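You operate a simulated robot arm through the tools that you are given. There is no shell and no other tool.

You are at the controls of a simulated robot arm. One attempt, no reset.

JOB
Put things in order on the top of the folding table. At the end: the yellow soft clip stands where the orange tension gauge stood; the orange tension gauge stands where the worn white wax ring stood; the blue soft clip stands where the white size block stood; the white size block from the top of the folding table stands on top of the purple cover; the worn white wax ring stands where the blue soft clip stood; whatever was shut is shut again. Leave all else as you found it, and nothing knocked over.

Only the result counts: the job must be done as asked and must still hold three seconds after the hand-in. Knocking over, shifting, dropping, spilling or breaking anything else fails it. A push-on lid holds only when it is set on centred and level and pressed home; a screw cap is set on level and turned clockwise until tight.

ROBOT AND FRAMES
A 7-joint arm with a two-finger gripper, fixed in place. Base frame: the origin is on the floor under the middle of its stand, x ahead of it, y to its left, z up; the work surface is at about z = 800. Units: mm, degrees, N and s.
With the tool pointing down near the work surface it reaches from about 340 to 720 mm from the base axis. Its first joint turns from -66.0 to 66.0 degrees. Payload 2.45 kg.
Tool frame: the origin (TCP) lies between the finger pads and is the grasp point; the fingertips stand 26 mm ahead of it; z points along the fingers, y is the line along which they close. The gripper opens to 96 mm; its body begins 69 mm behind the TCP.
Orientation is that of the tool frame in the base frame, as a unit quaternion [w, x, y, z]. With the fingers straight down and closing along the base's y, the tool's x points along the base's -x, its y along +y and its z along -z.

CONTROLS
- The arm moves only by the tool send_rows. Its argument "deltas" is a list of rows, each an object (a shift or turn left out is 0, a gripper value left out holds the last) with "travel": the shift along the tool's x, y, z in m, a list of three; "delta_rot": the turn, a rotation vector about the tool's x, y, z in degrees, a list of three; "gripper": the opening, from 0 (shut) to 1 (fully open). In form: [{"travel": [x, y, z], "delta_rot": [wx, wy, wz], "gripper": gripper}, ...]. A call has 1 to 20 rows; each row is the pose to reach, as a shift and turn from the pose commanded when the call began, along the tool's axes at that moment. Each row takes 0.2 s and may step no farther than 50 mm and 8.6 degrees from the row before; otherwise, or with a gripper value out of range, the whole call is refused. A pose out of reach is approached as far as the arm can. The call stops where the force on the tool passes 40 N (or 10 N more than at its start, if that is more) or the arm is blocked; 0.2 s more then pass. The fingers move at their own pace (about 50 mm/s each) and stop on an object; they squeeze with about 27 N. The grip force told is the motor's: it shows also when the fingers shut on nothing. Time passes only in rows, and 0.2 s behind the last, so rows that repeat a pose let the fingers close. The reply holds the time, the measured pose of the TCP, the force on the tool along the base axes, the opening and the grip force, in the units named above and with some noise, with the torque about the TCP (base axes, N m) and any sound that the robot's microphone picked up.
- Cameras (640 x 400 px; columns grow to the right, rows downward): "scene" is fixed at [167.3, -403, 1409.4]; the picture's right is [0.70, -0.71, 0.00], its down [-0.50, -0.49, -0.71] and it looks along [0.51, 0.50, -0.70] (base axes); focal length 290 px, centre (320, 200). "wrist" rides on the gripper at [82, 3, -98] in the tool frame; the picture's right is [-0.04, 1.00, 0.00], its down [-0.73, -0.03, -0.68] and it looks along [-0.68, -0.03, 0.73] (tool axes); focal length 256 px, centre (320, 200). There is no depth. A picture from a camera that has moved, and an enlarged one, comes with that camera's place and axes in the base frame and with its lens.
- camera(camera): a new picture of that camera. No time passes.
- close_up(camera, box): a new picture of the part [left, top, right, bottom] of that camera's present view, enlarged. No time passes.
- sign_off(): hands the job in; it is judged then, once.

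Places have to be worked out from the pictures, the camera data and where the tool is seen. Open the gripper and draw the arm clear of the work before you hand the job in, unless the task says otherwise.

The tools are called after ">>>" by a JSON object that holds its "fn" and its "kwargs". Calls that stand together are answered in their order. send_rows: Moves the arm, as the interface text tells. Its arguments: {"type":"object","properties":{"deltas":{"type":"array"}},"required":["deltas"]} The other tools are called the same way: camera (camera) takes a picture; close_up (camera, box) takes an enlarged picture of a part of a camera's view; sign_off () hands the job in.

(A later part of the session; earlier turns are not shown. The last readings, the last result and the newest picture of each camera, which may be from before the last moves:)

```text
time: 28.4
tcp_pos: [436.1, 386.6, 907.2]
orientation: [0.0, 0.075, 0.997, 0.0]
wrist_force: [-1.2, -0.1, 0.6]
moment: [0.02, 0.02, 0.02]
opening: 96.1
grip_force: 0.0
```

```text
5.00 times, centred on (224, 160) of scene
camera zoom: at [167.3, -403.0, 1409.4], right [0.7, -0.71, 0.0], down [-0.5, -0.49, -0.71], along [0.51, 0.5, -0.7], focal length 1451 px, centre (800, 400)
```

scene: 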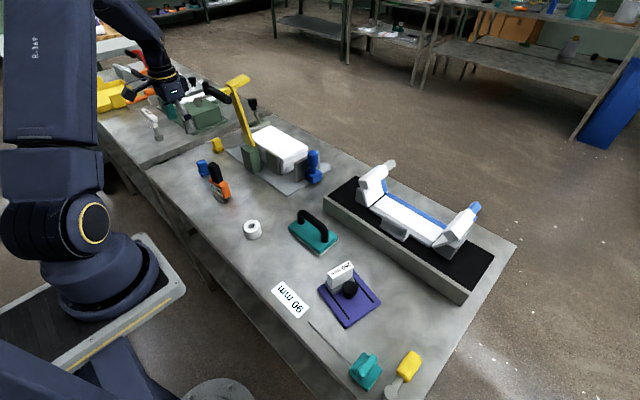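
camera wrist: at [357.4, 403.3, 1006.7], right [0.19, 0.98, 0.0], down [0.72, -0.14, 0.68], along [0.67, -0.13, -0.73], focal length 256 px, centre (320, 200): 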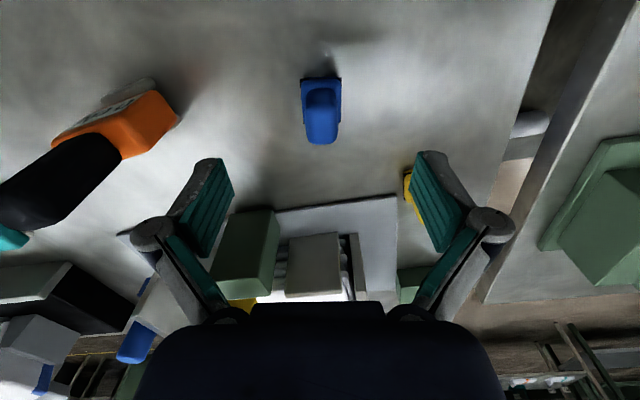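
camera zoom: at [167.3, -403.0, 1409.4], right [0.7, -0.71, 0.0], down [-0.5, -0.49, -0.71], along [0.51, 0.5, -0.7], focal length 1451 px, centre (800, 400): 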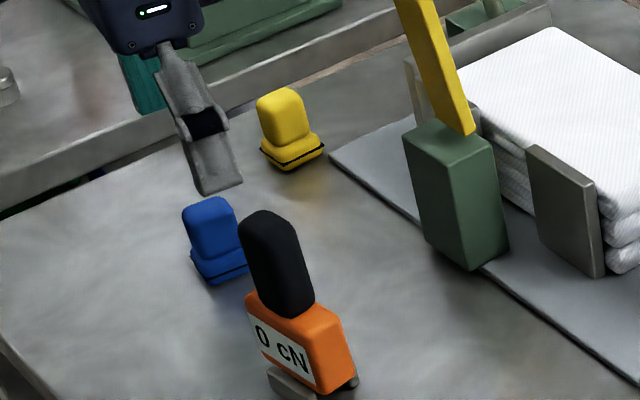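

Both views agree: blue clip centre ≈ (437.3,388.8), base top ≈ 814, handle ≈ 21 mm wide up to ≈ 848. I descend to cmd z=846 and close on the handle.

>>> {"fn": "send_rows", "kwargs": {"deltas": [{"travel": [0, 0, 0.02]}, {"travel": [0, 0, 0.04]}, {"travel": [0, 0, 0.055]}, {"travel": [0, 0, 0.064]}, {"travel": [0, 0, 0.064]}, {"travel": [0, 0, 0.064]}]}}

>>> {"fn": "camera", "kwargs": {"camera": "wrist"}}

>>> {"fn": "close_up", "kwargs": {"camera": "scene", "box": [160, 120, 288, 200]}}

```text
time: 29.8
tcp_pos: [437.8, 390.3, 845.1]
orientation: [0.0, 0.076, 0.997, 0.0]
wrist_force: [-0.5, 0.0, -1.0]
moment: [0.01, 0.01, 0.01]
opening: 95.9
grip_force: 0.0
```

```text
taken
camera wrist: at [357.7, 404.1, 943.5], right [0.19, 0.98, 0.0], down [0.72, -0.14, 0.68], along [0.67, -0.13, -0.73], focal length 256 px, centre (320, 200)
```

wrist: 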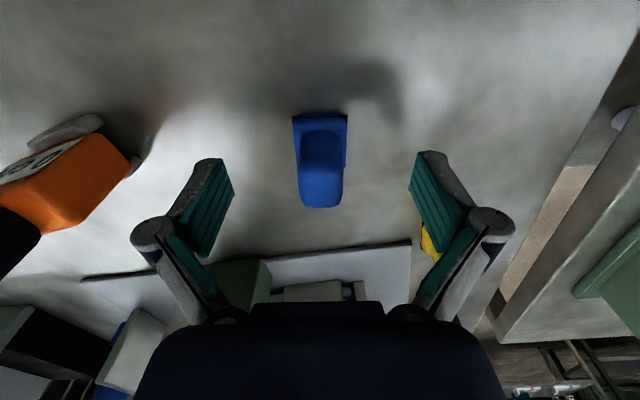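

```text
5.00 times, centred on (224, 160) of scene
camera zoom: at [167.3, -403.0, 1409.4], right [0.7, -0.71, 0.0], down [-0.5, -0.49, -0.71], along [0.51, 0.5, -0.7], focal length 1451 px, centre (800, 400)
```

zoom: 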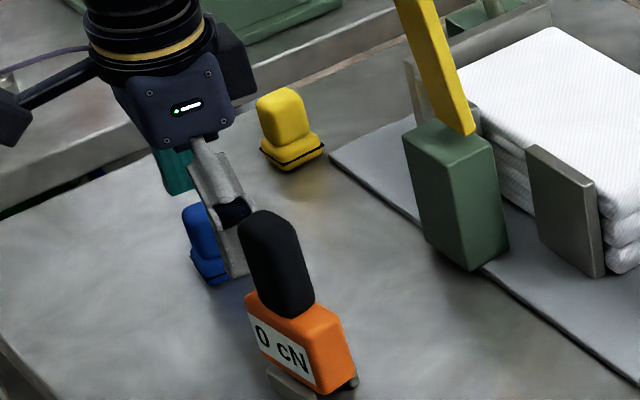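

The hand straddles the blue clip with clear space to neighbours. Closing now.

>>> {"fn": "send_rows", "kwargs": {"deltas": [{"gripper": 0}, {"gripper": 0}, {"gripper": 0}, {"gripper": 0}, {"gripper": 0}, {"gripper": 0}, {"gripper": 0}]}}

>>> {"fn": "camera", "kwargs": {"camera": "wrist"}}

```text
time: 31.4
tcp_pos: [438.2, 388.9, 844.8]
orientation: [0.0, 0.076, 0.997, 0.0]
wrist_force: [0.3, 0.6, 0.8]
moment: [0.03, -0.01, 0.02]
opening: 20.9
grip_force: 26.5
```

```text
taken
camera wrist: at [357.7, 404.1, 943.7], right [0.19, 0.98, 0.0], down [0.72, -0.14, 0.68], along [0.67, -0.13, -0.73], focal length 256 px, centre (320, 200)
```

wrist: 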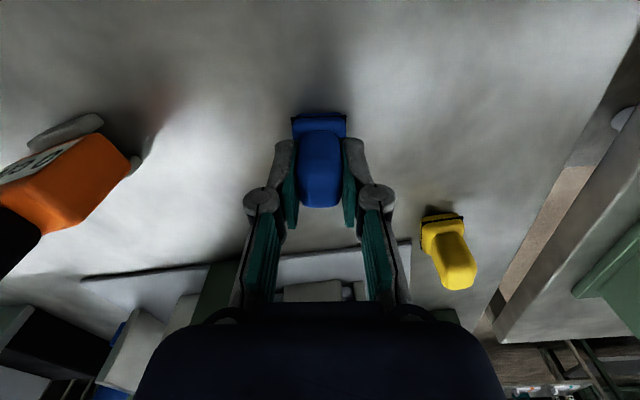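

Gripped at 20.9 mm. I lift slowly at first, then up to z≈990, and check.

>>> {"fn": "send_rows", "kwargs": {"deltas": [{"travel": [0, 0, -0.004]}, {"travel": [0, 0, -0.012]}, {"travel": [0, 0, -0.03]}, {"travel": [0, 0, -0.06]}, {"travel": [0, 0, -0.095]}, {"travel": [0, 0, -0.13]}, {"travel": [0, 0, -0.144]}, {"travel": [0, 0, -0.144]}]}}

>>> {"fn": "camera", "kwargs": {"camera": "wrist"}}

>>> {"fn": "close_up", "kwargs": {"camera": "scene", "box": [160, 100, 288, 180]}}

```text
time: 33.2
tcp_pos: [438.4, 388.8, 988.4]
orientation: [0.0, 0.077, 0.997, 0.0]
wrist_force: [-1.1, 0.1, 0.2]
moment: [0.02, 0.01, 0.0]
opening: 21.3
grip_force: 26.8
```

```text
taken
camera wrist: at [358.6, 404.2, 1086.8], right [0.19, 0.98, 0.0], down [0.72, -0.14, 0.68], along [0.67, -0.13, -0.73], focal length 256 px, centre (320, 200)
```

wrist: 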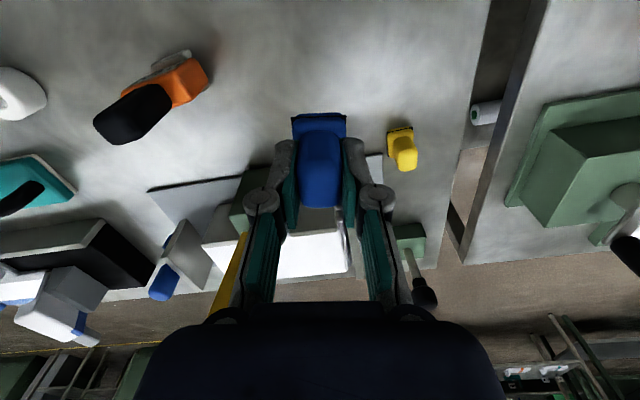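

```text
5.00 times, centred on (224, 140) of scene
camera zoom: at [167.3, -403.0, 1409.4], right [0.7, -0.71, 0.0], down [-0.5, -0.49, -0.71], along [0.51, 0.5, -0.7], focal length 1451 px, centre (800, 500)
```

zoom: 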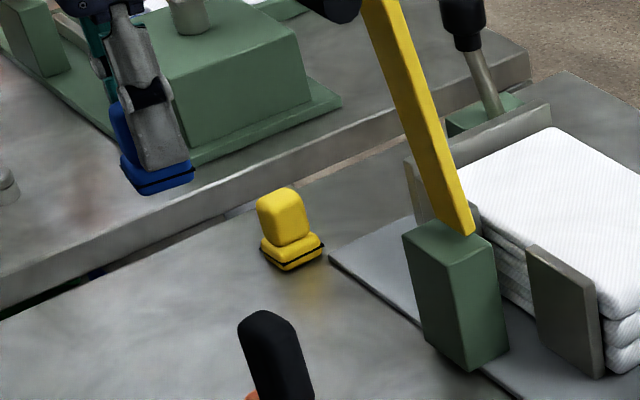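

The blue clip is held upright. The gauge's top is at about z=925 near (413,251), so I carry the clip at z≈1010 in a straight line passing beside it to above the old block place (496,149.5).

>>> {"fn": "send_rows", "kwargs": {"deltas": [{"travel": [0, 0, -0.02]}, {"travel": [-0.006, -0.015, -0.02]}, {"travel": [-0.0165, -0.04, -0.02]}, {"travel": [-0.029, -0.07, -0.02]}, {"travel": [-0.0412, -0.1, -0.02]}, {"travel": [-0.0535, -0.13, -0.02]}, {"travel": [-0.066, -0.16, -0.02]}, {"travel": [-0.0783, -0.19, -0.02]}, {"travel": [-0.088, -0.2135, -0.02]}, {"travel": [-0.0938, -0.2277, -0.02]}, {"travel": [-0.0938, -0.2277, 0.0]}, {"travel": [-0.0938, -0.2277, 0.03]}, {"travel": [-0.0938, -0.2277, 0.06]}, {"travel": [-0.0938, -0.2277, 0.07]}, {"travel": [-0.0938, -0.2277, 0.07]}]}}

>>> {"fn": "camera", "kwargs": {"camera": "wrist"}}

>>> {"fn": "close_up", "kwargs": {"camera": "scene", "box": [200, 130, 328, 210]}}

```text
time: 36.4
tcp_pos: [495.8, 149.3, 918.3]
orientation: [0.0, 0.075, 0.997, 0.0]
wrist_force: [0.0, 0.5, 0.1]
moment: [0.0, 0.04, 0.01]
opening: 20.6
grip_force: 26.7
```

```text
taken
camera wrist: at [415.3, 163.8, 1017.4], right [0.19, 0.98, 0.0], down [0.72, -0.14, 0.68], along [0.67, -0.13, -0.73], focal length 256 px, centre (320, 200)
```

wrist: 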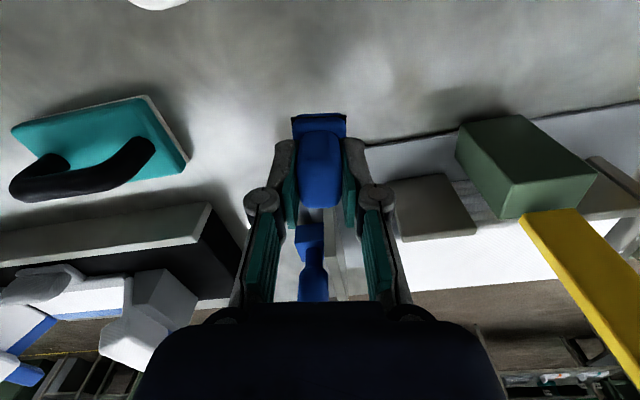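

```text
5.00 times, centred on (264, 170) of scene
camera zoom: at [167.4, -403.0, 1409.4], right [0.7, -0.71, 0.0], down [-0.5, -0.49, -0.71], along [0.51, 0.5, -0.7], focal length 1451 px, centre (600, 350)
```

zoom: 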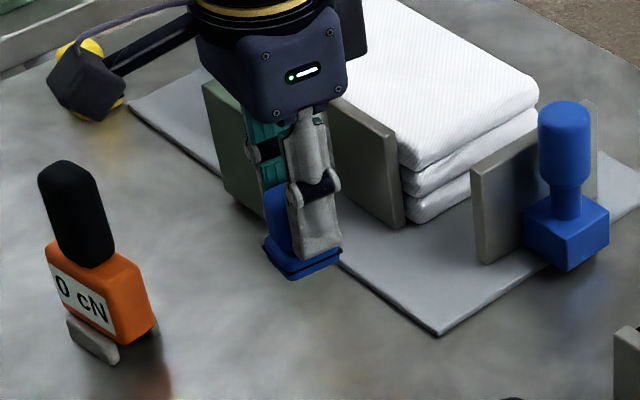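

Above the spot. I lower to about 8 mm above, then settle in small steps.

>>> {"fn": "send_rows", "kwargs": {"deltas": [{"travel": [0, 0, 0.02]}, {"travel": [0, 0, 0.04]}, {"travel": [0, 0, 0.056]}, {"travel": [0, 0, 0.066]}, {"travel": [0, 0, 0.07]}, {"travel": [0, 0, 0.072]}, {"travel": [0, 0, 0.072]}]}}

```text
time: 38.0
tcp_pos: [495.4, 149.3, 847.4]
orientation: [0.0, 0.075, 0.997, 0.0]
wrist_force: [1.1, 0.8, -0.4]
moment: [0.03, 0.0, 0.01]
opening: 20.8
grip_force: 26.9
```

>>> {"fn": "send_rows", "kwargs": {"deltas": [{"travel": [0, 0, 0.001]}, {"travel": [0, 0, 0.002]}, {"travel": [0, 0, 0.002]}]}}

>>> {"fn": "close_up", "kwargs": {"camera": "scene", "box": [220, 160, 300, 210]}}

```text
time: 38.8
tcp_pos: [494.9, 149.0, 846.1]
orientation: [-0.001, 0.076, 0.997, -0.001]
wrist_force: [-0.3, -0.8, -0.1]
moment: [0.01, -0.01, -0.02]
opening: 20.7
grip_force: 27.2
```

```text
8.00 times, centred on (260, 185) of scene
camera zoom: at [167.3, -403.0, 1409.4], right [0.7, -0.71, 0.0], down [-0.5, -0.49, -0.71], along [0.51, 0.5, -0.7], focal length 2322 px, centre (800, 320)
```

zoom: 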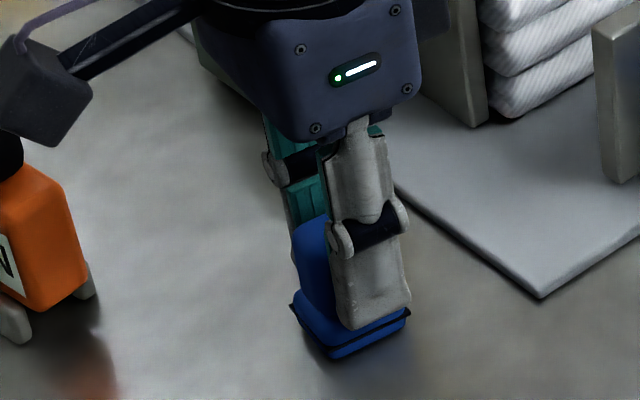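

No contact yet at cmd z=846. Continuing in 1 mm steps.

>>> {"fn": "send_rows", "kwargs": {"deltas": [{"travel": [0, 0, 0.001]}, {"travel": [0, 0, 0.001]}]}}

```text
time: 39.4
tcp_pos: [495.4, 149.1, 845.2]
orientation: [0.0, 0.076, 0.997, 0.0]
wrist_force: [-2.6, -0.8, 9.6]
moment: [-0.04, 0.16, -0.01]
opening: 20.9
grip_force: 26.7
```

Contact with about 10 N. I open the fingers and check.

>>> {"fn": "send_rows", "kwargs": {"deltas": [{"gripper": 0.4}, {"gripper": 0.7}, {"gripper": 0.9}, {"gripper": 0.9}, {"gripper": 0.9}, {"gripper": 0.9}]}}

>>> {"fn": "close_up", "kwargs": {"camera": "scene", "box": [220, 160, 300, 210]}}

>>> {"fn": "camera", "kwargs": {"camera": "wrist"}}

```text
time: 40.8
tcp_pos: [493.4, 149.5, 844.1]
orientation: [0.0, 0.076, 0.997, 0.0]
wrist_force: [-0.4, -0.5, 0.1]
moment: [0.0, 0.0, -0.01]
opening: 86.3
grip_force: 0.0
```

```text
8.00 times, centred on (260, 185) of scene
camera zoom: at [167.3, -403.0, 1409.4], right [0.7, -0.71, 0.0], down [-0.5, -0.49, -0.71], along [0.51, 0.5, -0.7], focal length 2322 px, centre (800, 320)
```

zoom: 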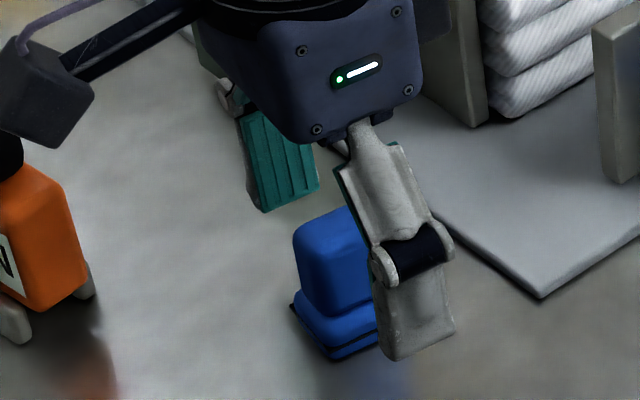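

```text
taken
camera wrist: at [415.2, 164.4, 943.2], right [0.19, 0.98, 0.0], down [0.72, -0.14, 0.68], along [0.67, -0.13, -0.73], focal length 256 px, centre (320, 200)
```

wrist: 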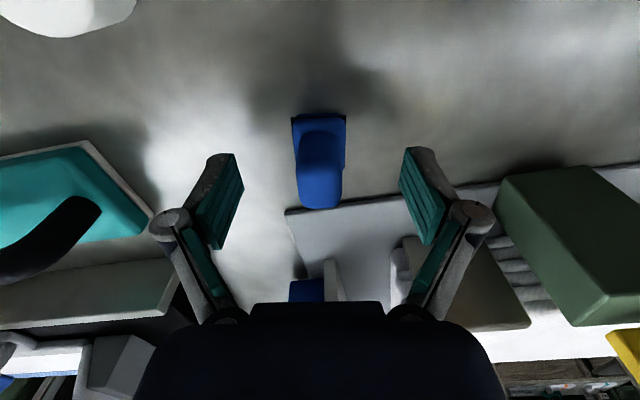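

The blue clip stands upright on the block's old place. I rise and move above the wax ring near (395,67) to measure it.

>>> {"fn": "send_rows", "kwargs": {"deltas": [{"travel": [0, 0, -0.01]}, {"travel": [0, 0, -0.04]}, {"travel": [0, 0, -0.08], "gripper": 1}, {"travel": [0, 0, -0.115], "gripper": 1}, {"travel": [0.012, -0.013, -0.12], "gripper": 1}, {"travel": [0.035, -0.039, -0.12], "gripper": 1}, {"travel": [0.06, -0.066, -0.12], "gripper": 1}, {"travel": [0.078, -0.086, -0.12], "delta_rot": [0, 0, -4.4], "gripper": 1}, {"travel": [0.0874, -0.0968, -0.12], "delta_rot": [0, 0, -8.7], "gripper": 1}, {"travel": [0.0874, -0.0968, -0.12], "delta_rot": [0, 0, -8.7], "gripper": 1}]}}

>>> {"fn": "camera", "kwargs": {"camera": "wrist"}}

>>> {"fn": "close_up", "kwargs": {"camera": "wrist", "box": [256, 50, 384, 130]}}

>>> {"fn": "close_up", "kwargs": {"camera": "scene", "box": [220, 160, 316, 220]}}

```text
time: 43.0
tcp_pos: [392.8, 67.1, 965.4]
orientation: [0.0, -0.001, 1.0, -0.001]
wrist_force: [-0.1, 0.1, 1.2]
moment: [0.01, 0.03, 0.02]
opening: 96.0
grip_force: 0.0
```

```text
taken
camera wrist: at [311.9, 69.6, 1064.0], right [0.04, 1.0, 0.0], down [0.73, -0.03, 0.68], along [0.68, -0.03, -0.73], focal length 256 px, centre (320, 200)
```

wrist: 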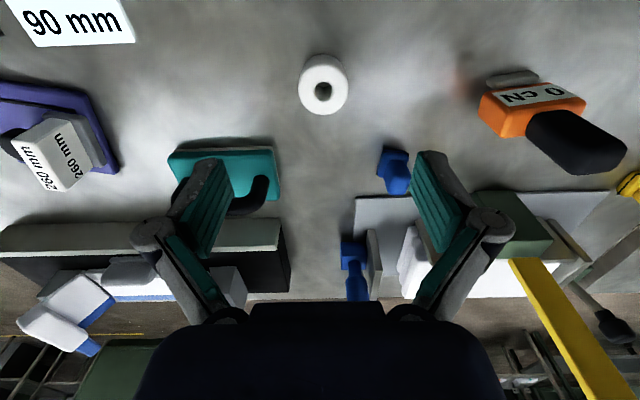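

```text
5.00 times, centred on (320, 90) of wrist
camera zoom: at [311.9, 69.6, 1064.0], right [0.04, 1.0, 0.0], down [0.73, -0.03, 0.68], along [0.68, -0.03, -0.73], focal length 1280 px, centre (320, 750)
```

zoom: 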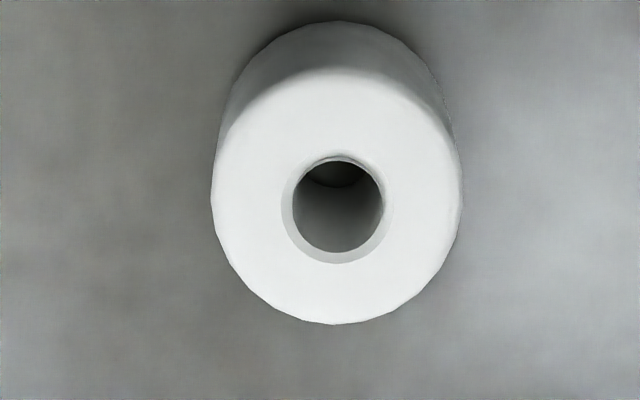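

```text
6.67 times, centred on (268, 190) of scene
camera zoom: at [167.3, -403.0, 1409.4], right [0.7, -0.71, 0.0], down [-0.5, -0.49, -0.71], along [0.51, 0.5, -0.7], focal length 1935 px, centre (667, 267)
```

zoom: 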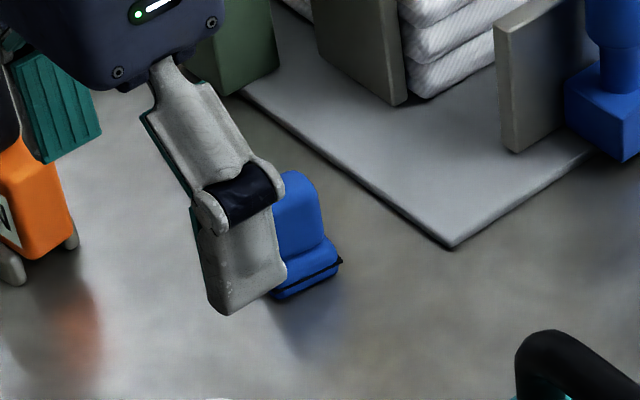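

The ring is about 45 mm across, 33 mm tall, centred near (396,68.5). I descend around it with open fingers to cmd z=832 and then close.

>>> {"fn": "send_rows", "kwargs": {"deltas": [{"travel": [-0.001, 0.0015, 0.03]}, {"travel": [-0.001, 0.0015, 0.065]}, {"travel": [-0.001, 0.0015, 0.095]}, {"travel": [-0.001, 0.0015, 0.118]}, {"travel": [-0.001, 0.0015, 0.128]}, {"travel": [-0.001, 0.0015, 0.133]}, {"travel": [-0.001, 0.0015, 0.133]}]}}

>>> {"fn": "camera", "kwargs": {"camera": "wrist"}}

>>> {"fn": "close_up", "kwargs": {"camera": "scene", "box": [200, 190, 312, 260]}}

```text
time: 44.6
tcp_pos: [395.8, 66.5, 830.9]
orientation: [0.001, 0.001, 1.0, 0.0]
wrist_force: [-0.1, 0.6, 1.3]
moment: [-0.02, -0.03, 0.0]
opening: 96.0
grip_force: 0.0
```

```text
taken
camera wrist: at [313.8, 70.8, 930.2], right [0.04, 1.0, 0.0], down [0.73, -0.03, 0.68], along [0.68, -0.03, -0.73], focal length 256 px, centre (320, 200)
```

wrist: 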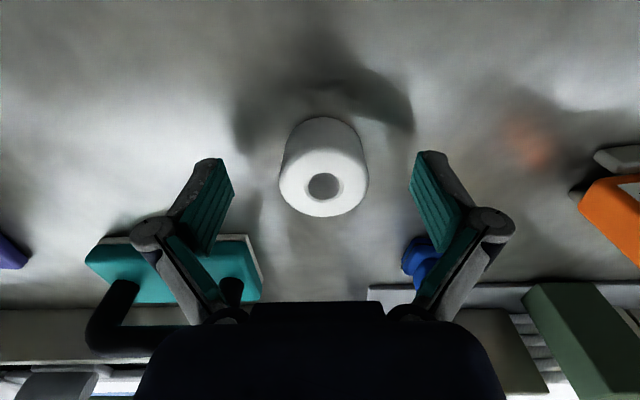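

```text
5.71 times, centred on (256, 225) of scene
camera zoom: at [167.3, -403.0, 1409.4], right [0.7, -0.71, 0.0], down [-0.5, -0.49, -0.71], along [0.51, 0.5, -0.7], focal length 1659 px, centre (686, 57)
```

zoom: 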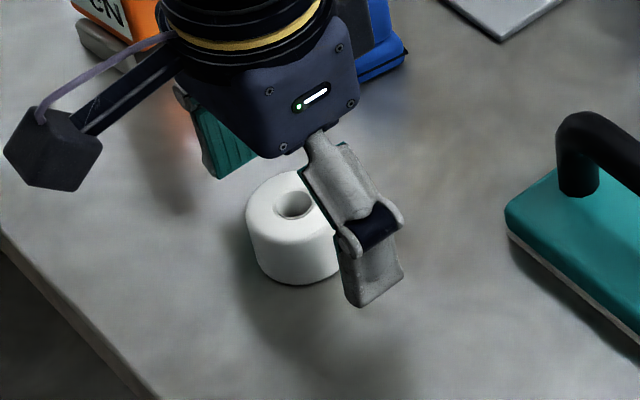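

The ring is centred between the fingers. Closing.

>>> {"fn": "send_rows", "kwargs": {"deltas": [{"travel": [0, 0.001, 0], "gripper": 0}, {"travel": [0, 0.001, 0], "gripper": 0}, {"travel": [0, 0.001, 0], "gripper": 0}, {"travel": [0, 0.001, 0], "gripper": 0}, {"travel": [0, 0.001, 0], "gripper": 0}, {"travel": [0, 0.001, 0], "gripper": 0}]}}

>>> {"fn": "camera", "kwargs": {"camera": "wrist"}}

```text
time: 46.0
tcp_pos: [396.2, 70.1, 831.7]
orientation: [0.0, 0.0, 1.0, 0.0]
wrist_force: [0.7, -0.3, 3.9]
moment: [0.04, -0.04, 0.04]
opening: 43.8
grip_force: 27.3
```

```text
taken
camera wrist: at [314.0, 72.0, 930.4], right [0.04, 1.0, 0.0], down [0.73, -0.03, 0.68], along [0.68, -0.03, -0.73], focal length 256 px, centre (320, 200)
```

wrist: 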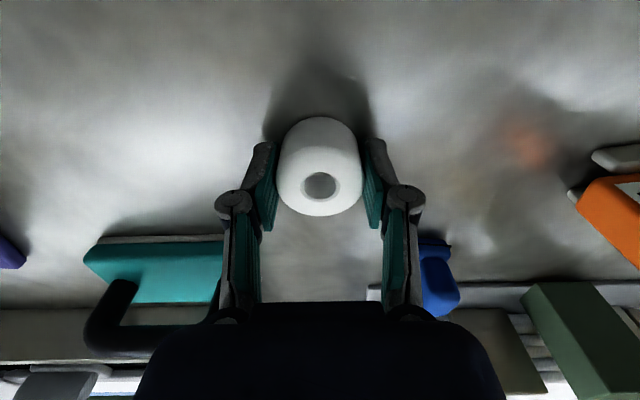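

Gripped at 43.8 mm. Lifting to z≈1010.

>>> {"fn": "send_rows", "kwargs": {"deltas": [{"travel": [0, 0, -0.005]}, {"travel": [0, 0, -0.02]}, {"travel": [0, 0, -0.05]}, {"travel": [0, 0, -0.085]}, {"travel": [0, 0, -0.12]}, {"travel": [0, 0, -0.155]}, {"travel": [0, 0, -0.178]}, {"travel": [0, 0, -0.178]}]}}

>>> {"fn": "camera", "kwargs": {"camera": "wrist"}}

```text
time: 47.8
tcp_pos: [396.0, 69.5, 1009.5]
orientation: [0.001, 0.001, 1.0, 0.0]
wrist_force: [-0.3, 0.1, -0.9]
moment: [0.0, 0.02, -0.01]
opening: 43.7
grip_force: 27.6
```

```text
taken
camera wrist: at [314.7, 72.4, 1109.1], right [0.04, 1.0, 0.0], down [0.73, -0.03, 0.68], along [0.68, -0.03, -0.73], focal length 256 px, centre (320, 200)
```

wrist: 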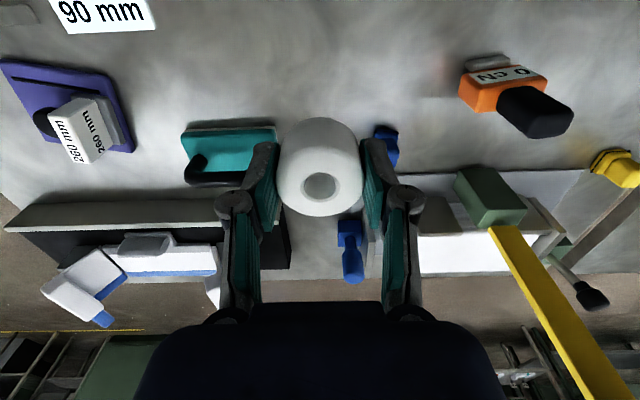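

Ring held. Moving at z≈1010, over the gauge, to above the blue clip's old place (437.5,388.8), then partway down.

>>> {"fn": "send_rows", "kwargs": {"deltas": [{"travel": [-0.002, 0.015, 0]}, {"travel": [-0.006, 0.045, 0]}, {"travel": [-0.0105, 0.08, 0]}, {"travel": [-0.015, 0.115, 0]}, {"travel": [-0.0195, 0.15, 0]}, {"travel": [-0.024, 0.185, 0]}, {"travel": [-0.0285, 0.22, 0]}, {"travel": [-0.033, 0.255, 0]}, {"travel": [-0.0375, 0.287, 0]}, {"travel": [-0.0403, 0.31, 0]}, {"travel": [-0.0415, 0.3193, 0]}, {"travel": [-0.0415, 0.3193, 0.02]}, {"travel": [-0.0415, 0.3193, 0.055]}, {"travel": [-0.0415, 0.3193, 0.09]}, {"travel": [-0.0415, 0.3193, 0.12]}, {"travel": [-0.0415, 0.3193, 0.14]}, {"travel": [-0.0415, 0.3193, 0.14]}]}}

>>> {"fn": "camera", "kwargs": {"camera": "wrist"}}

>>> {"fn": "close_up", "kwargs": {"camera": "scene", "box": [160, 120, 288, 200]}}

```text
time: 51.4
tcp_pos: [435.5, 387.7, 869.4]
orientation: [0.0, -0.001, 1.0, -0.001]
wrist_force: [0.1, 0.9, 0.1]
moment: [0.03, 0.02, -0.03]
opening: 43.5
grip_force: 27.2
```

```text
taken
camera wrist: at [355.3, 390.2, 968.5], right [0.04, 1.0, 0.0], down [0.73, -0.03, 0.68], along [0.68, -0.03, -0.73], focal length 256 px, centre (320, 200)
```

wrist: 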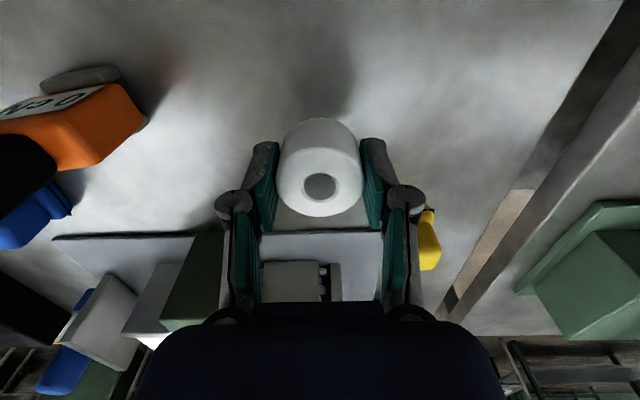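

```text
5.00 times, centred on (224, 160) of scene
camera zoom: at [167.4, -403.0, 1409.4], right [0.7, -0.71, 0.0], down [-0.5, -0.49, -0.71], along [0.51, 0.5, -0.7], focal length 1451 px, centre (800, 400)
```

zoom: 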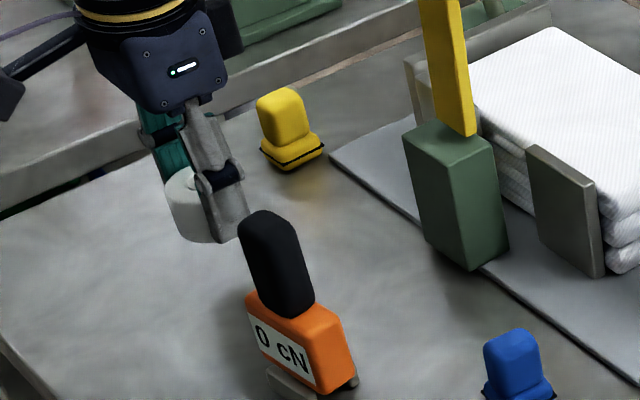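

The lever on the press by the tray looks more upright than before; I need to check that with a full scene view before continuing.

>>> {"fn": "camera", "kwargs": {"camera": "scene"}}

>>> {"fn": "close_up", "kwargs": {"camera": "scene", "box": [190, 50, 318, 130]}}

>>> {"fn": "close_up", "kwargs": {"camera": "scene", "box": [170, 120, 330, 220]}}

```text
taken
```

scene: 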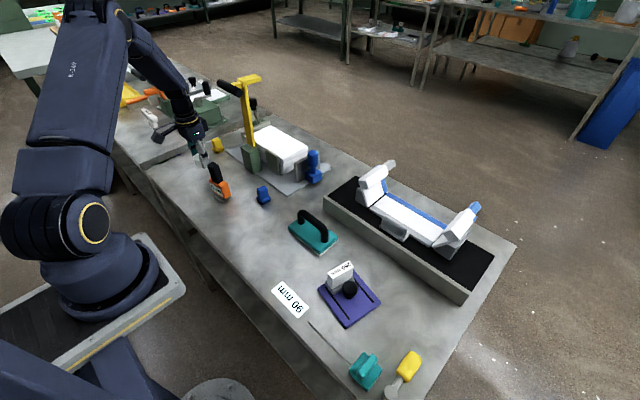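

```text
5.00 times, centred on (254, 90) of scene
camera zoom: at [167.4, -403.0, 1409.4], right [0.7, -0.71, 0.0], down [-0.5, -0.49, -0.71], along [0.51, 0.5, -0.7], focal length 1451 px, centre (650, 750)
```

zoom: 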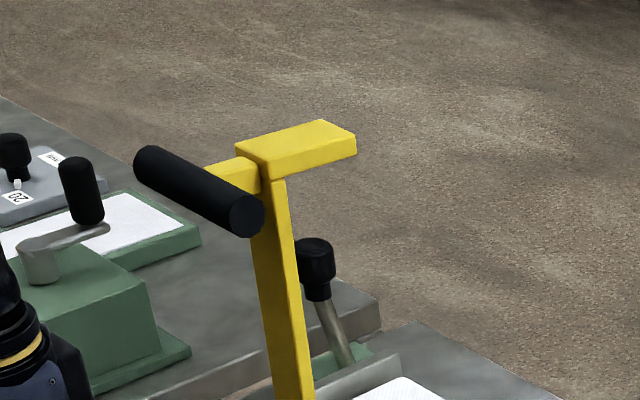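

```text
4.00 times, centred on (250, 170) of scene
camera zoom: at [167.4, -403.0, 1409.4], right [0.7, -0.71, 0.0], down [-0.5, -0.49, -0.71], along [0.51, 0.5, -0.7], focal length 1161 px, centre (600, 320)
```

zoom: 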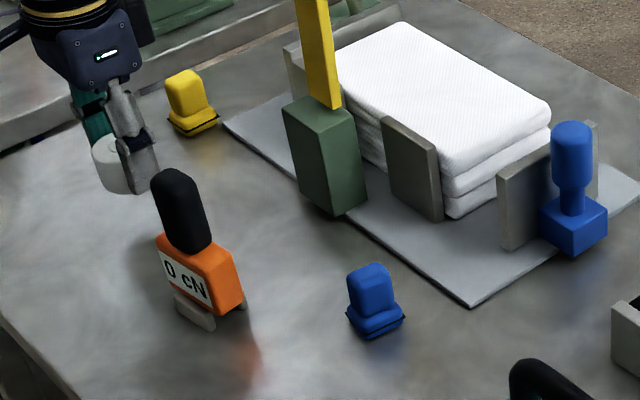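

I can see now that the press lever's black handle bar (originally near x≈492, y 241–333, z≈1090) was nudged about +x when I carried the blue clip past; I'll have to set it back later. First I finish placing the ring here, staying low and clear.

>>> {"fn": "send_rows", "kwargs": {"deltas": [{"travel": [0, 0, 0.01]}, {"travel": [0, 0, 0.022]}, {"travel": [0, 0, 0.031]}, {"travel": [0, 0, 0.035]}, {"travel": [0, 0, 0.036]}, {"travel": [0, 0, 0.036]}]}}

```text
time: 52.8
tcp_pos: [436.8, 388.0, 831.9]
orientation: [0.0, -0.001, 1.0, 0.0]
wrist_force: [0.5, -0.6, -1.0]
moment: [-0.04, -0.01, 0.0]
opening: 43.6
grip_force: 27.3
```

>>> {"fn": "send_rows", "kwargs": {"deltas": [{"travel": [0, 0, 0.001]}, {"travel": [0, 0, 0.001]}]}}

>>> {"fn": "close_up", "kwargs": {"camera": "scene", "box": [170, 140, 250, 190]}}

```text
time: 53.4
tcp_pos: [436.8, 387.9, 832.8]
orientation: [0.0, 0.0, 1.0, 0.0]
wrist_force: [-0.3, 0.3, 0.1]
moment: [-0.05, 0.03, 0.03]
opening: 43.6
grip_force: 27.1
```

```text
8.00 times, centred on (210, 165) of scene
camera zoom: at [167.3, -403.0, 1409.4], right [0.7, -0.71, 0.0], down [-0.5, -0.49, -0.71], along [0.51, 0.5, -0.7], focal length 2322 px, centre (1200, 480)
```

zoom: 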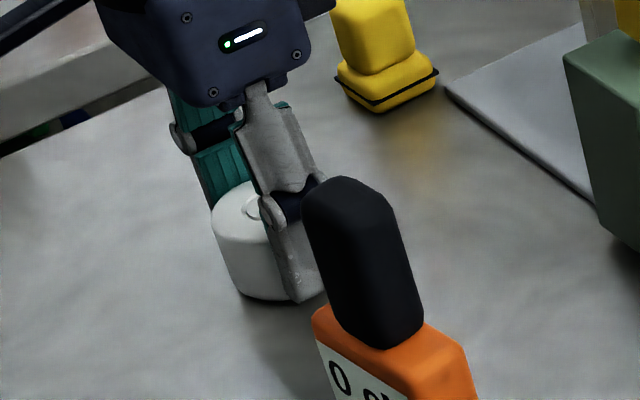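

>>> {"fn": "send_rows", "kwargs": {"deltas": [{"travel": [0, 0, 0.001]}, {"travel": [0, 0, 0.001]}]}}

```text
time: 54.0
tcp_pos: [438.5, 388.8, 832.0]
orientation: [0.0, 0.0, 1.0, 0.001]
wrist_force: [0.0, -0.6, 3.1]
moment: [0.0, 0.03, 0.03]
opening: 43.8
grip_force: 27.0
```

Contact starts (3 N at cmd 832). One small further step, then release.

>>> {"fn": "send_rows", "kwargs": {"deltas": [{"travel": [0, 0, 0.0005]}, {"travel": [0, 0, 0.0005], "gripper": 0.6}, {"travel": [0, 0, 0.0005], "gripper": 0.85}, {"travel": [0, 0, 0.0005], "gripper": 0.95}, {"travel": [0, 0, 0.0005], "gripper": 0.95}, {"travel": [0, 0, 0.0005], "gripper": 0.95}]}}

>>> {"fn": "camera", "kwargs": {"camera": "wrist"}}

>>> {"fn": "close_up", "kwargs": {"camera": "scene", "box": [170, 140, 250, 190]}}

>>> {"fn": "close_up", "kwargs": {"camera": "scene", "box": [190, 50, 318, 130]}}

```text
time: 55.4
tcp_pos: [437.1, 389.6, 830.5]
orientation: [0.0, 0.0, 1.0, 0.0]
wrist_force: [0.8, 0.1, -0.2]
moment: [0.0, -0.03, 0.02]
opening: 91.5
grip_force: 0.0
```

```text
taken
camera wrist: at [355.6, 391.2, 929.0], right [0.04, 1.0, 0.0], down [0.73, -0.03, 0.68], along [0.68, -0.03, -0.73], focal length 256 px, centre (320, 200)
```

wrist: 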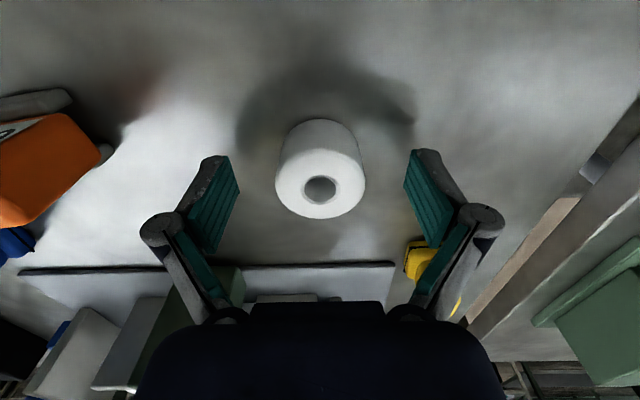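

```text
8.00 times, centred on (210, 165) of scene
camera zoom: at [167.3, -403.0, 1409.4], right [0.7, -0.71, 0.0], down [-0.5, -0.49, -0.71], along [0.51, 0.5, -0.7], focal length 2322 px, centre (1200, 480)
```

zoom: 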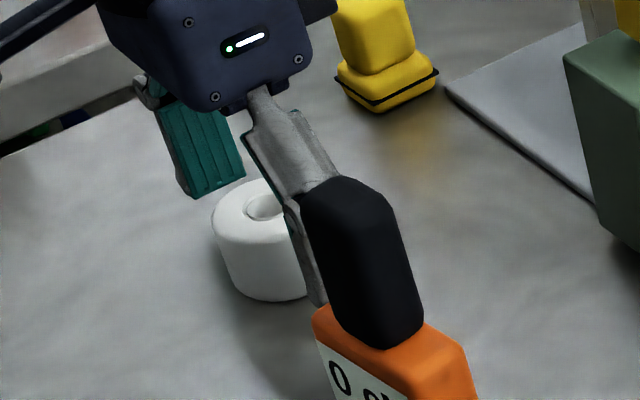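

```text
5.00 times, centred on (254, 90) of scene
camera zoom: at [167.3, -403.0, 1409.4], right [0.7, -0.71, 0.0], down [-0.5, -0.49, -0.71], along [0.51, 0.5, -0.7], focal length 1451 px, centre (650, 750)
```

zoom: 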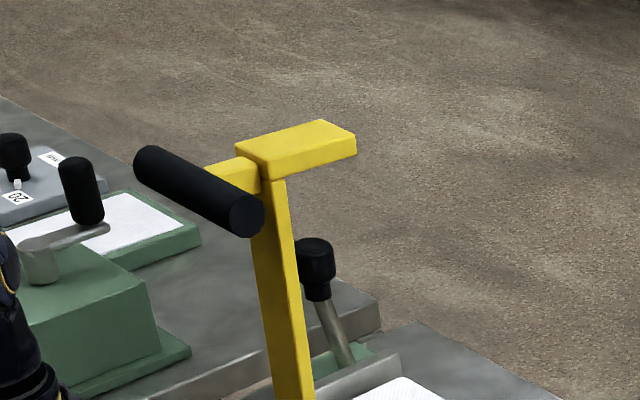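

The ring stands upright on the blue clip's old place, and the lever is static in its pushed position (bar now near x≈534, originally ≈499). I'll restore it last using the reference images; now I rise and move over the gauge, keeping x low to stay clear of the lever.

>>> {"fn": "send_rows", "kwargs": {"deltas": [{"travel": [0, 0, -0.01]}, {"travel": [0, 0, -0.04]}, {"travel": [0, 0, -0.08], "gripper": 1}, {"travel": [0, 0, -0.12], "gripper": 1}, {"travel": [0, 0, -0.155], "gripper": 1}, {"travel": [0.01, 0, -0.17], "gripper": 1}, {"travel": [0.035, -0.02, -0.17], "gripper": 1}, {"travel": [0.045, -0.06, -0.17], "gripper": 1}, {"travel": [0.045, -0.1, -0.17], "gripper": 1}, {"travel": [0.045, -0.132, -0.17], "gripper": 1}, {"travel": [0.045, -0.132, -0.17], "gripper": 1}]}}

>>> {"fn": "camera", "kwargs": {"camera": "wrist"}}

>>> {"fn": "close_up", "kwargs": {"camera": "wrist", "box": [240, 40, 400, 140]}}

>>> {"fn": "close_up", "kwargs": {"camera": "scene", "box": [170, 140, 266, 200]}}

```text
time: 57.8
tcp_pos: [390.7, 258.6, 1002.5]
orientation: [0.0, 0.001, 1.0, -0.001]
wrist_force: [0.0, 0.4, -0.9]
moment: [-0.01, -0.03, 0.02]
opening: 96.2
grip_force: 0.0
```

```text
taken
camera wrist: at [309.7, 260.4, 1101.0], right [0.04, 1.0, 0.0], down [0.73, -0.03, 0.68], along [0.68, -0.03, -0.73], focal length 256 px, centre (320, 200)
```

wrist: 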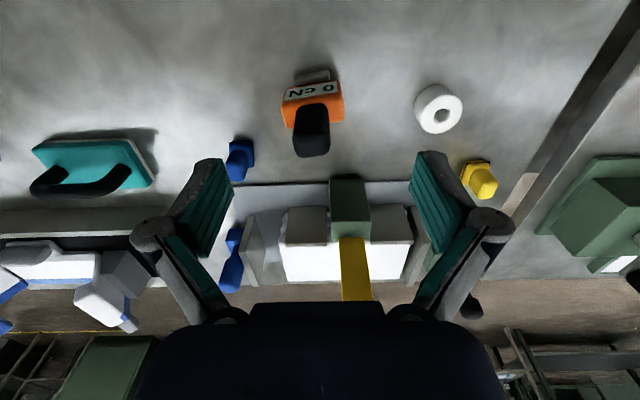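

```text
4.00 times, centred on (320, 90) of wrist
camera zoom: at [309.7, 260.4, 1101.0], right [0.04, 1.0, 0.0], down [0.73, -0.03, 0.68], along [0.68, -0.03, -0.73], focal length 1024 px, centre (320, 640)
```

zoom: 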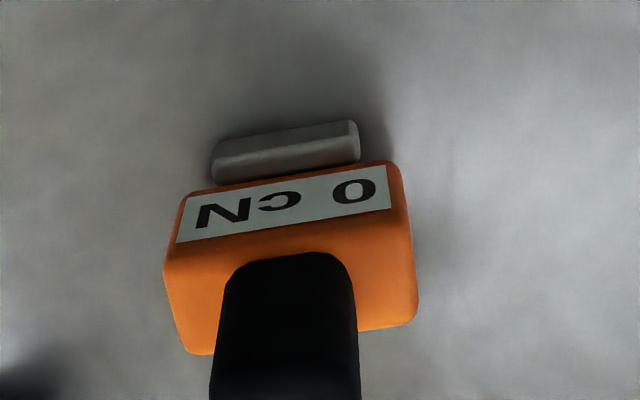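

```text
6.67 times, centred on (218, 170) of scene
camera zoom: at [167.3, -403.0, 1409.4], right [0.7, -0.71, 0.0], down [-0.5, -0.49, -0.71], along [0.51, 0.5, -0.7], focal length 1935 px, centre (1000, 400)
```

zoom: 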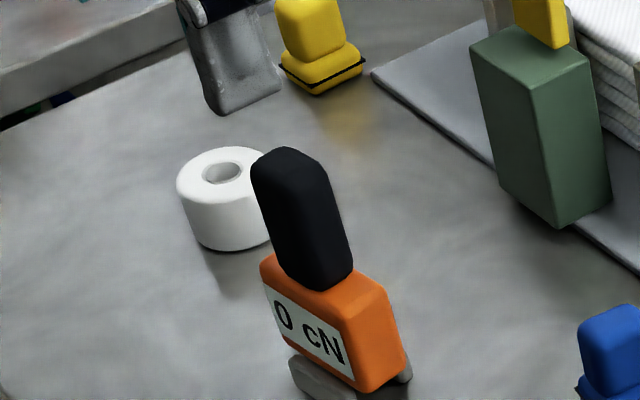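

The gauge's feet span about x 399–437, y 227–267 (yaw ≈ +6°), so it stands near (418,248); its handle is ≈30 mm wide with top at ≈922. I align above it at z≈970 and re-measure.

>>> {"fn": "send_rows", "kwargs": {"deltas": [{"travel": [-0.01, -0.003, 0.01], "delta_rot": [0, 0, -3]}, {"travel": [-0.0245, -0.0078, 0.02], "delta_rot": [0, 0, -5.9]}, {"travel": [-0.0245, -0.0078, 0.03], "delta_rot": [0, 0, -5.9]}, {"travel": [-0.0245, -0.0078, 0.03], "delta_rot": [0, 0, -5.9]}]}}

>>> {"fn": "camera", "kwargs": {"camera": "wrist"}}

>>> {"fn": "close_up", "kwargs": {"camera": "wrist", "box": [240, 60, 400, 160]}}

>>> {"fn": "close_up", "kwargs": {"camera": "scene", "box": [180, 150, 260, 200]}}

```text
time: 58.8
tcp_pos: [417.2, 250.4, 970.6]
orientation: [0.0, -0.052, 0.999, 0.0]
wrist_force: [0.4, -0.3, 0.1]
moment: [-0.04, -0.02, 0.03]
opening: 96.0
grip_force: 0.0
```

```text
taken
camera wrist: at [335.8, 244.2, 1069.5], right [-0.06, 1.0, 0.0], down [0.73, 0.05, 0.68], along [0.68, 0.04, -0.73], focal length 256 px, centre (320, 200)
```

wrist: 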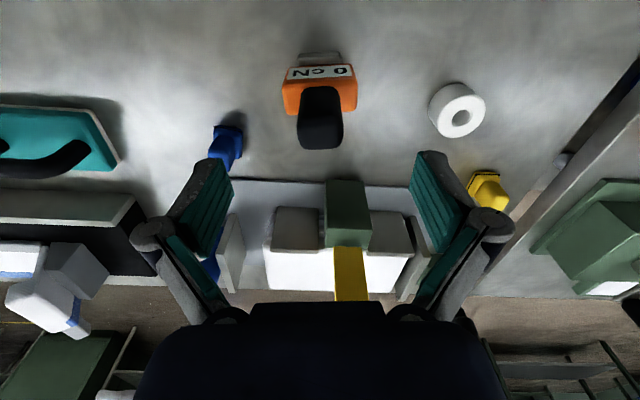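

```text
4.00 times, centred on (320, 110) of wrist
camera zoom: at [335.8, 244.2, 1069.5], right [-0.06, 1.0, 0.0], down [0.73, 0.05, 0.68], along [0.68, 0.04, -0.73], focal length 1024 px, centre (320, 560)
```

zoom: 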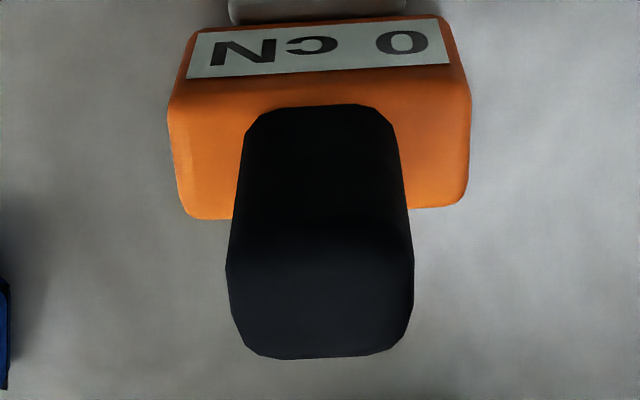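

```text
8.00 times, centred on (220, 175) of scene
camera zoom: at [167.3, -403.0, 1409.4], right [0.7, -0.71, 0.0], down [-0.5, -0.49, -0.71], along [0.51, 0.5, -0.7], focal length 2322 px, centre (1120, 400)
```

zoom: 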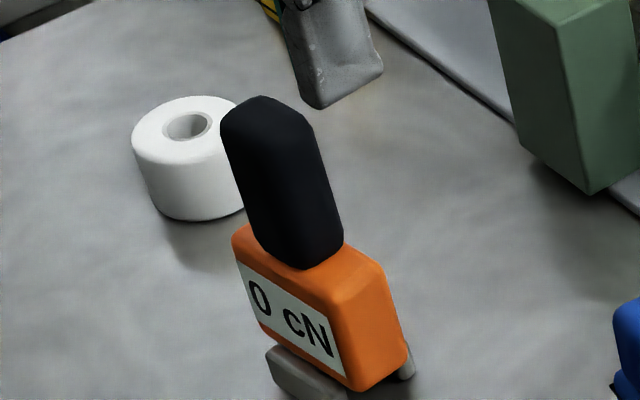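

Refined: gauge centre ≈ (417.3,249), yaw ≈ 7.3°, body top ≈ 861, handle 30×21 mm. I descend to cmd z=897 around the handle.

>>> {"fn": "send_rows", "kwargs": {"deltas": [{"travel": [0, 0, 0.015], "delta_rot": [0, 0, -1.4]}, {"travel": [0, 0, 0.035], "delta_rot": [0, 0, -1.4]}, {"travel": [0, 0, 0.055], "delta_rot": [0, 0, -1.4]}, {"travel": [0, 0, 0.068], "delta_rot": [0, 0, -1.4]}, {"travel": [0, 0, 0.0745], "delta_rot": [0, 0, -1.4]}, {"travel": [0, 0, 0.0745], "delta_rot": [0, 0, -1.4]}]}}

>>> {"fn": "camera", "kwargs": {"camera": "wrist"}}

>>> {"fn": "close_up", "kwargs": {"camera": "scene", "box": [180, 140, 276, 200]}}

```text
time: 60.2
tcp_pos: [416.7, 248.9, 895.3]
orientation: [0.0, -0.063, 0.998, 0.0]
wrist_force: [0.2, -0.4, -0.1]
moment: [0.0, -0.05, -0.04]
opening: 96.2
grip_force: 0.0
```

```text
taken
camera wrist: at [335.7, 241.5, 994.7], right [-0.09, 1.0, 0.0], down [0.73, 0.06, 0.68], along [0.68, 0.06, -0.73], focal length 256 px, centre (320, 200)
```

wrist: 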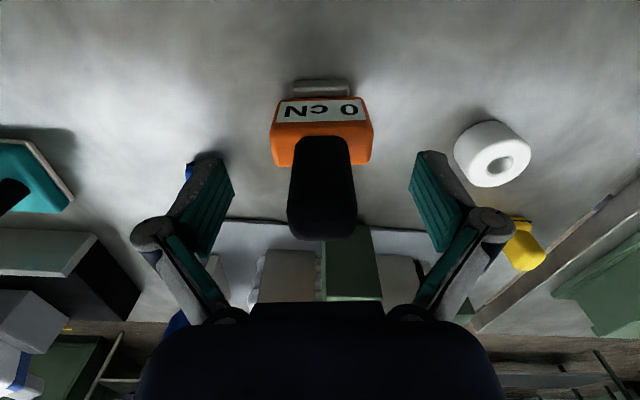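

```text
6.67 times, centred on (228, 170) of scene
camera zoom: at [167.3, -403.0, 1409.4], right [0.7, -0.71, 0.0], down [-0.5, -0.49, -0.71], along [0.51, 0.5, -0.7], focal length 1935 px, centre (933, 400)
```

zoom: 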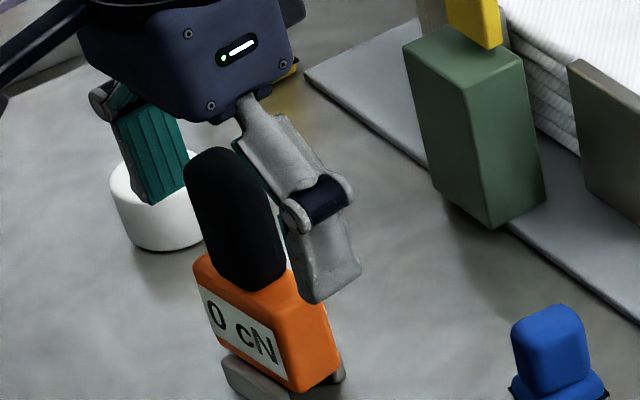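

The handle is centred between the fingers and nothing is touched. Closing.

>>> {"fn": "send_rows", "kwargs": {"deltas": [{"gripper": 0}, {"gripper": 0}, {"gripper": 0}, {"gripper": 0}, {"gripper": 0}, {"gripper": 0}, {"gripper": 0}]}}

>>> {"fn": "camera", "kwargs": {"camera": "wrist"}}

```text
time: 61.8
tcp_pos: [416.7, 248.8, 896.1]
orientation: [0.0, -0.063, 0.998, 0.0]
wrist_force: [-0.7, 0.4, 2.4]
moment: [0.0, 0.06, -0.04]
opening: 29.4
grip_force: 27.5
```

```text
taken
camera wrist: at [335.7, 241.6, 995.0], right [-0.09, 1.0, 0.0], down [0.73, 0.06, 0.68], along [0.68, 0.06, -0.73], focal length 256 px, centre (320, 200)
```

wrist: 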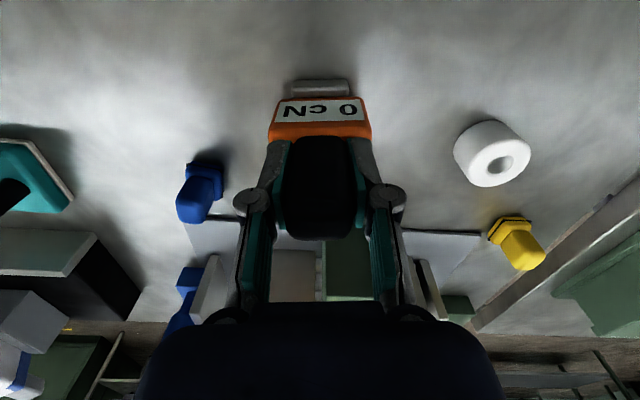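

Gripped at 29.4 mm. Lifting about 60 mm slowly.

>>> {"fn": "send_rows", "kwargs": {"deltas": [{"travel": [0, 0, -0.004]}, {"travel": [0, 0, -0.012]}, {"travel": [0, 0, -0.025]}, {"travel": [0, 0, -0.04]}, {"travel": [0, 0, -0.055]}, {"travel": [0, 0, -0.06]}, {"travel": [0, 0, -0.06]}]}}

>>> {"fn": "close_up", "kwargs": {"camera": "scene", "box": [180, 120, 276, 180]}}

>>> {"fn": "camera", "kwargs": {"camera": "wrist"}}

```text
time: 63.4
tcp_pos: [416.5, 248.5, 956.3]
orientation: [-0.001, -0.064, 0.998, 0.001]
wrist_force: [-0.9, -0.3, -0.1]
moment: [0.01, 0.01, -0.01]
opening: 29.0
grip_force: 26.8
```

```text
6.67 times, centred on (228, 150) of scene
camera zoom: at [167.4, -403.0, 1409.4], right [0.7, -0.71, 0.0], down [-0.5, -0.49, -0.71], along [0.51, 0.5, -0.7], focal length 1935 px, centre (933, 533)
```

zoom: 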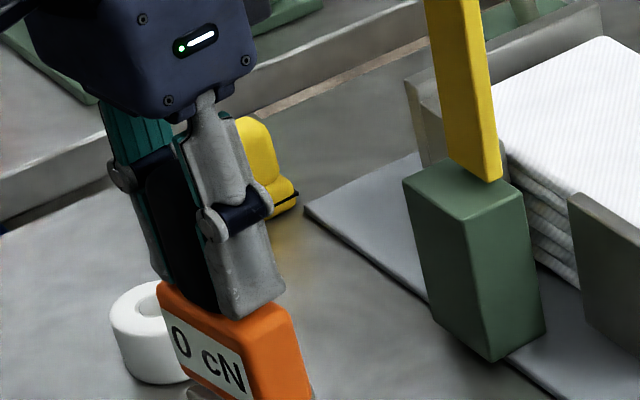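

```text
taken
camera wrist: at [336.0, 240.9, 1054.9], right [-0.09, 1.0, 0.0], down [0.73, 0.06, 0.68], along [0.68, 0.06, -0.73], focal length 256 px, centre (320, 200)
```

wrist: 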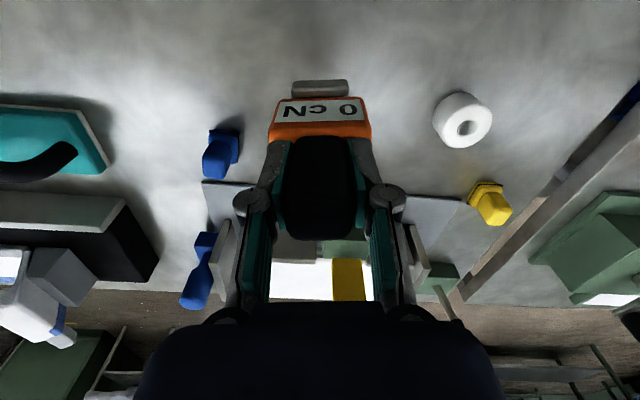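

The gauge hangs upright. I carry it at this height to above the ring's old place (395.5,69).

>>> {"fn": "send_rows", "kwargs": {"deltas": [{"travel": [0.003, -0.01, 0]}, {"travel": [0.0085, -0.033, 0]}, {"travel": [0.0145, -0.058, 0]}, {"travel": [0.021, -0.083, 0]}, {"travel": [0.027, -0.108, 0]}, {"travel": [0.0335, -0.133, 0]}, {"travel": [0.039, -0.155, 0]}, {"travel": [0.0425, -0.169, 0]}, {"travel": [0.0442, -0.1758, 0]}, {"travel": [0.0442, -0.1758, 0.02]}, {"travel": [0.0442, -0.1758, 0.04]}, {"travel": [0.0442, -0.1758, 0.04]}]}}

>>> {"fn": "close_up", "kwargs": {"camera": "scene", "box": [200, 180, 312, 250]}}

>>> {"fn": "camera", "kwargs": {"camera": "wrist"}}

```text
time: 66.0
tcp_pos: [394.1, 69.1, 916.3]
orientation: [0.0, -0.064, 0.998, 0.0]
wrist_force: [-1.2, 0.5, -0.7]
moment: [-0.04, 0.02, 0.04]
opening: 29.4
grip_force: 26.8
```

```text
5.71 times, centred on (256, 215) of scene
camera zoom: at [167.4, -403.0, 1409.4], right [0.7, -0.71, 0.0], down [-0.5, -0.49, -0.71], along [0.51, 0.5, -0.7], focal length 1659 px, centre (686, 114)
```

zoom: 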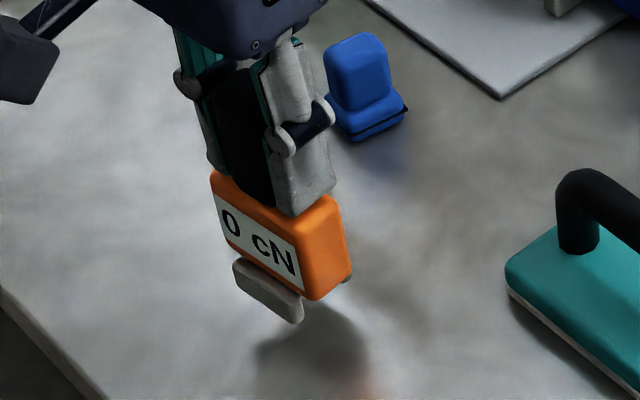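

```text
taken
camera wrist: at [313.8, 61.8, 1014.1], right [-0.09, 1.0, 0.0], down [0.73, 0.06, 0.68], along [0.68, 0.06, -0.73], focal length 256 px, centre (320, 200)
```

wrist: 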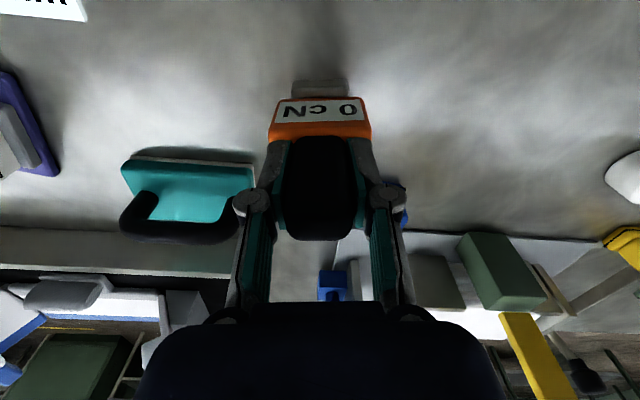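

Above the ring's place, feet about 20 mm up. Lowering to just above contact, then in 1 mm steps.

>>> {"fn": "send_rows", "kwargs": {"deltas": [{"travel": [0, 0, 0.007]}, {"travel": [0, 0, 0.013]}, {"travel": [0, 0, 0.017]}, {"travel": [0, 0, 0.018]}, {"travel": [0, 0, 0.018]}]}}

```text
time: 67.2
tcp_pos: [394.7, 69.0, 897.2]
orientation: [0.001, -0.063, 0.998, 0.0]
wrist_force: [-0.4, -0.3, -0.9]
moment: [-0.01, 0.0, 0.01]
opening: 29.3
grip_force: 26.9
```

>>> {"fn": "send_rows", "kwargs": {"deltas": [{"travel": [0, 0, 0.001]}, {"travel": [0, 0, 0.002]}, {"travel": [0, 0, 0.002]}]}}

```text
time: 68.0
tcp_pos: [395.7, 69.6, 895.6]
orientation: [0.0, -0.064, 0.998, 0.0]
wrist_force: [-1.0, -0.9, 3.7]
moment: [-0.08, 0.04, 0.0]
opening: 29.4
grip_force: 26.4
```

Contact begins (3.7 N). A further 0.7 mm to seat both feet, then look before releasing.

>>> {"fn": "send_rows", "kwargs": {"deltas": [{"travel": [0, 0, 0.0007]}, {"travel": [0, 0, 0.0007]}]}}

>>> {"fn": "close_up", "kwargs": {"camera": "scene", "box": [200, 190, 312, 260]}}

```text
time: 68.6
tcp_pos: [394.5, 69.3, 895.9]
orientation: [0.0, -0.063, 0.998, 0.001]
wrist_force: [-6.2, 1.7, 25.7]
moment: [-0.11, 0.38, -0.05]
opening: 29.3
grip_force: 27.3
```

```text
5.71 times, centred on (256, 225) of scene
camera zoom: at [166.9, -403.0, 1409.4], right [0.7, -0.71, 0.0], down [-0.5, -0.49, -0.71], along [0.51, 0.5, -0.7], focal length 1659 px, centre (686, 57)
```

zoom: 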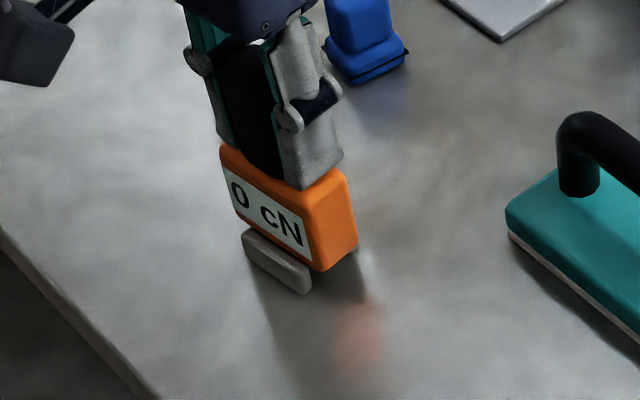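

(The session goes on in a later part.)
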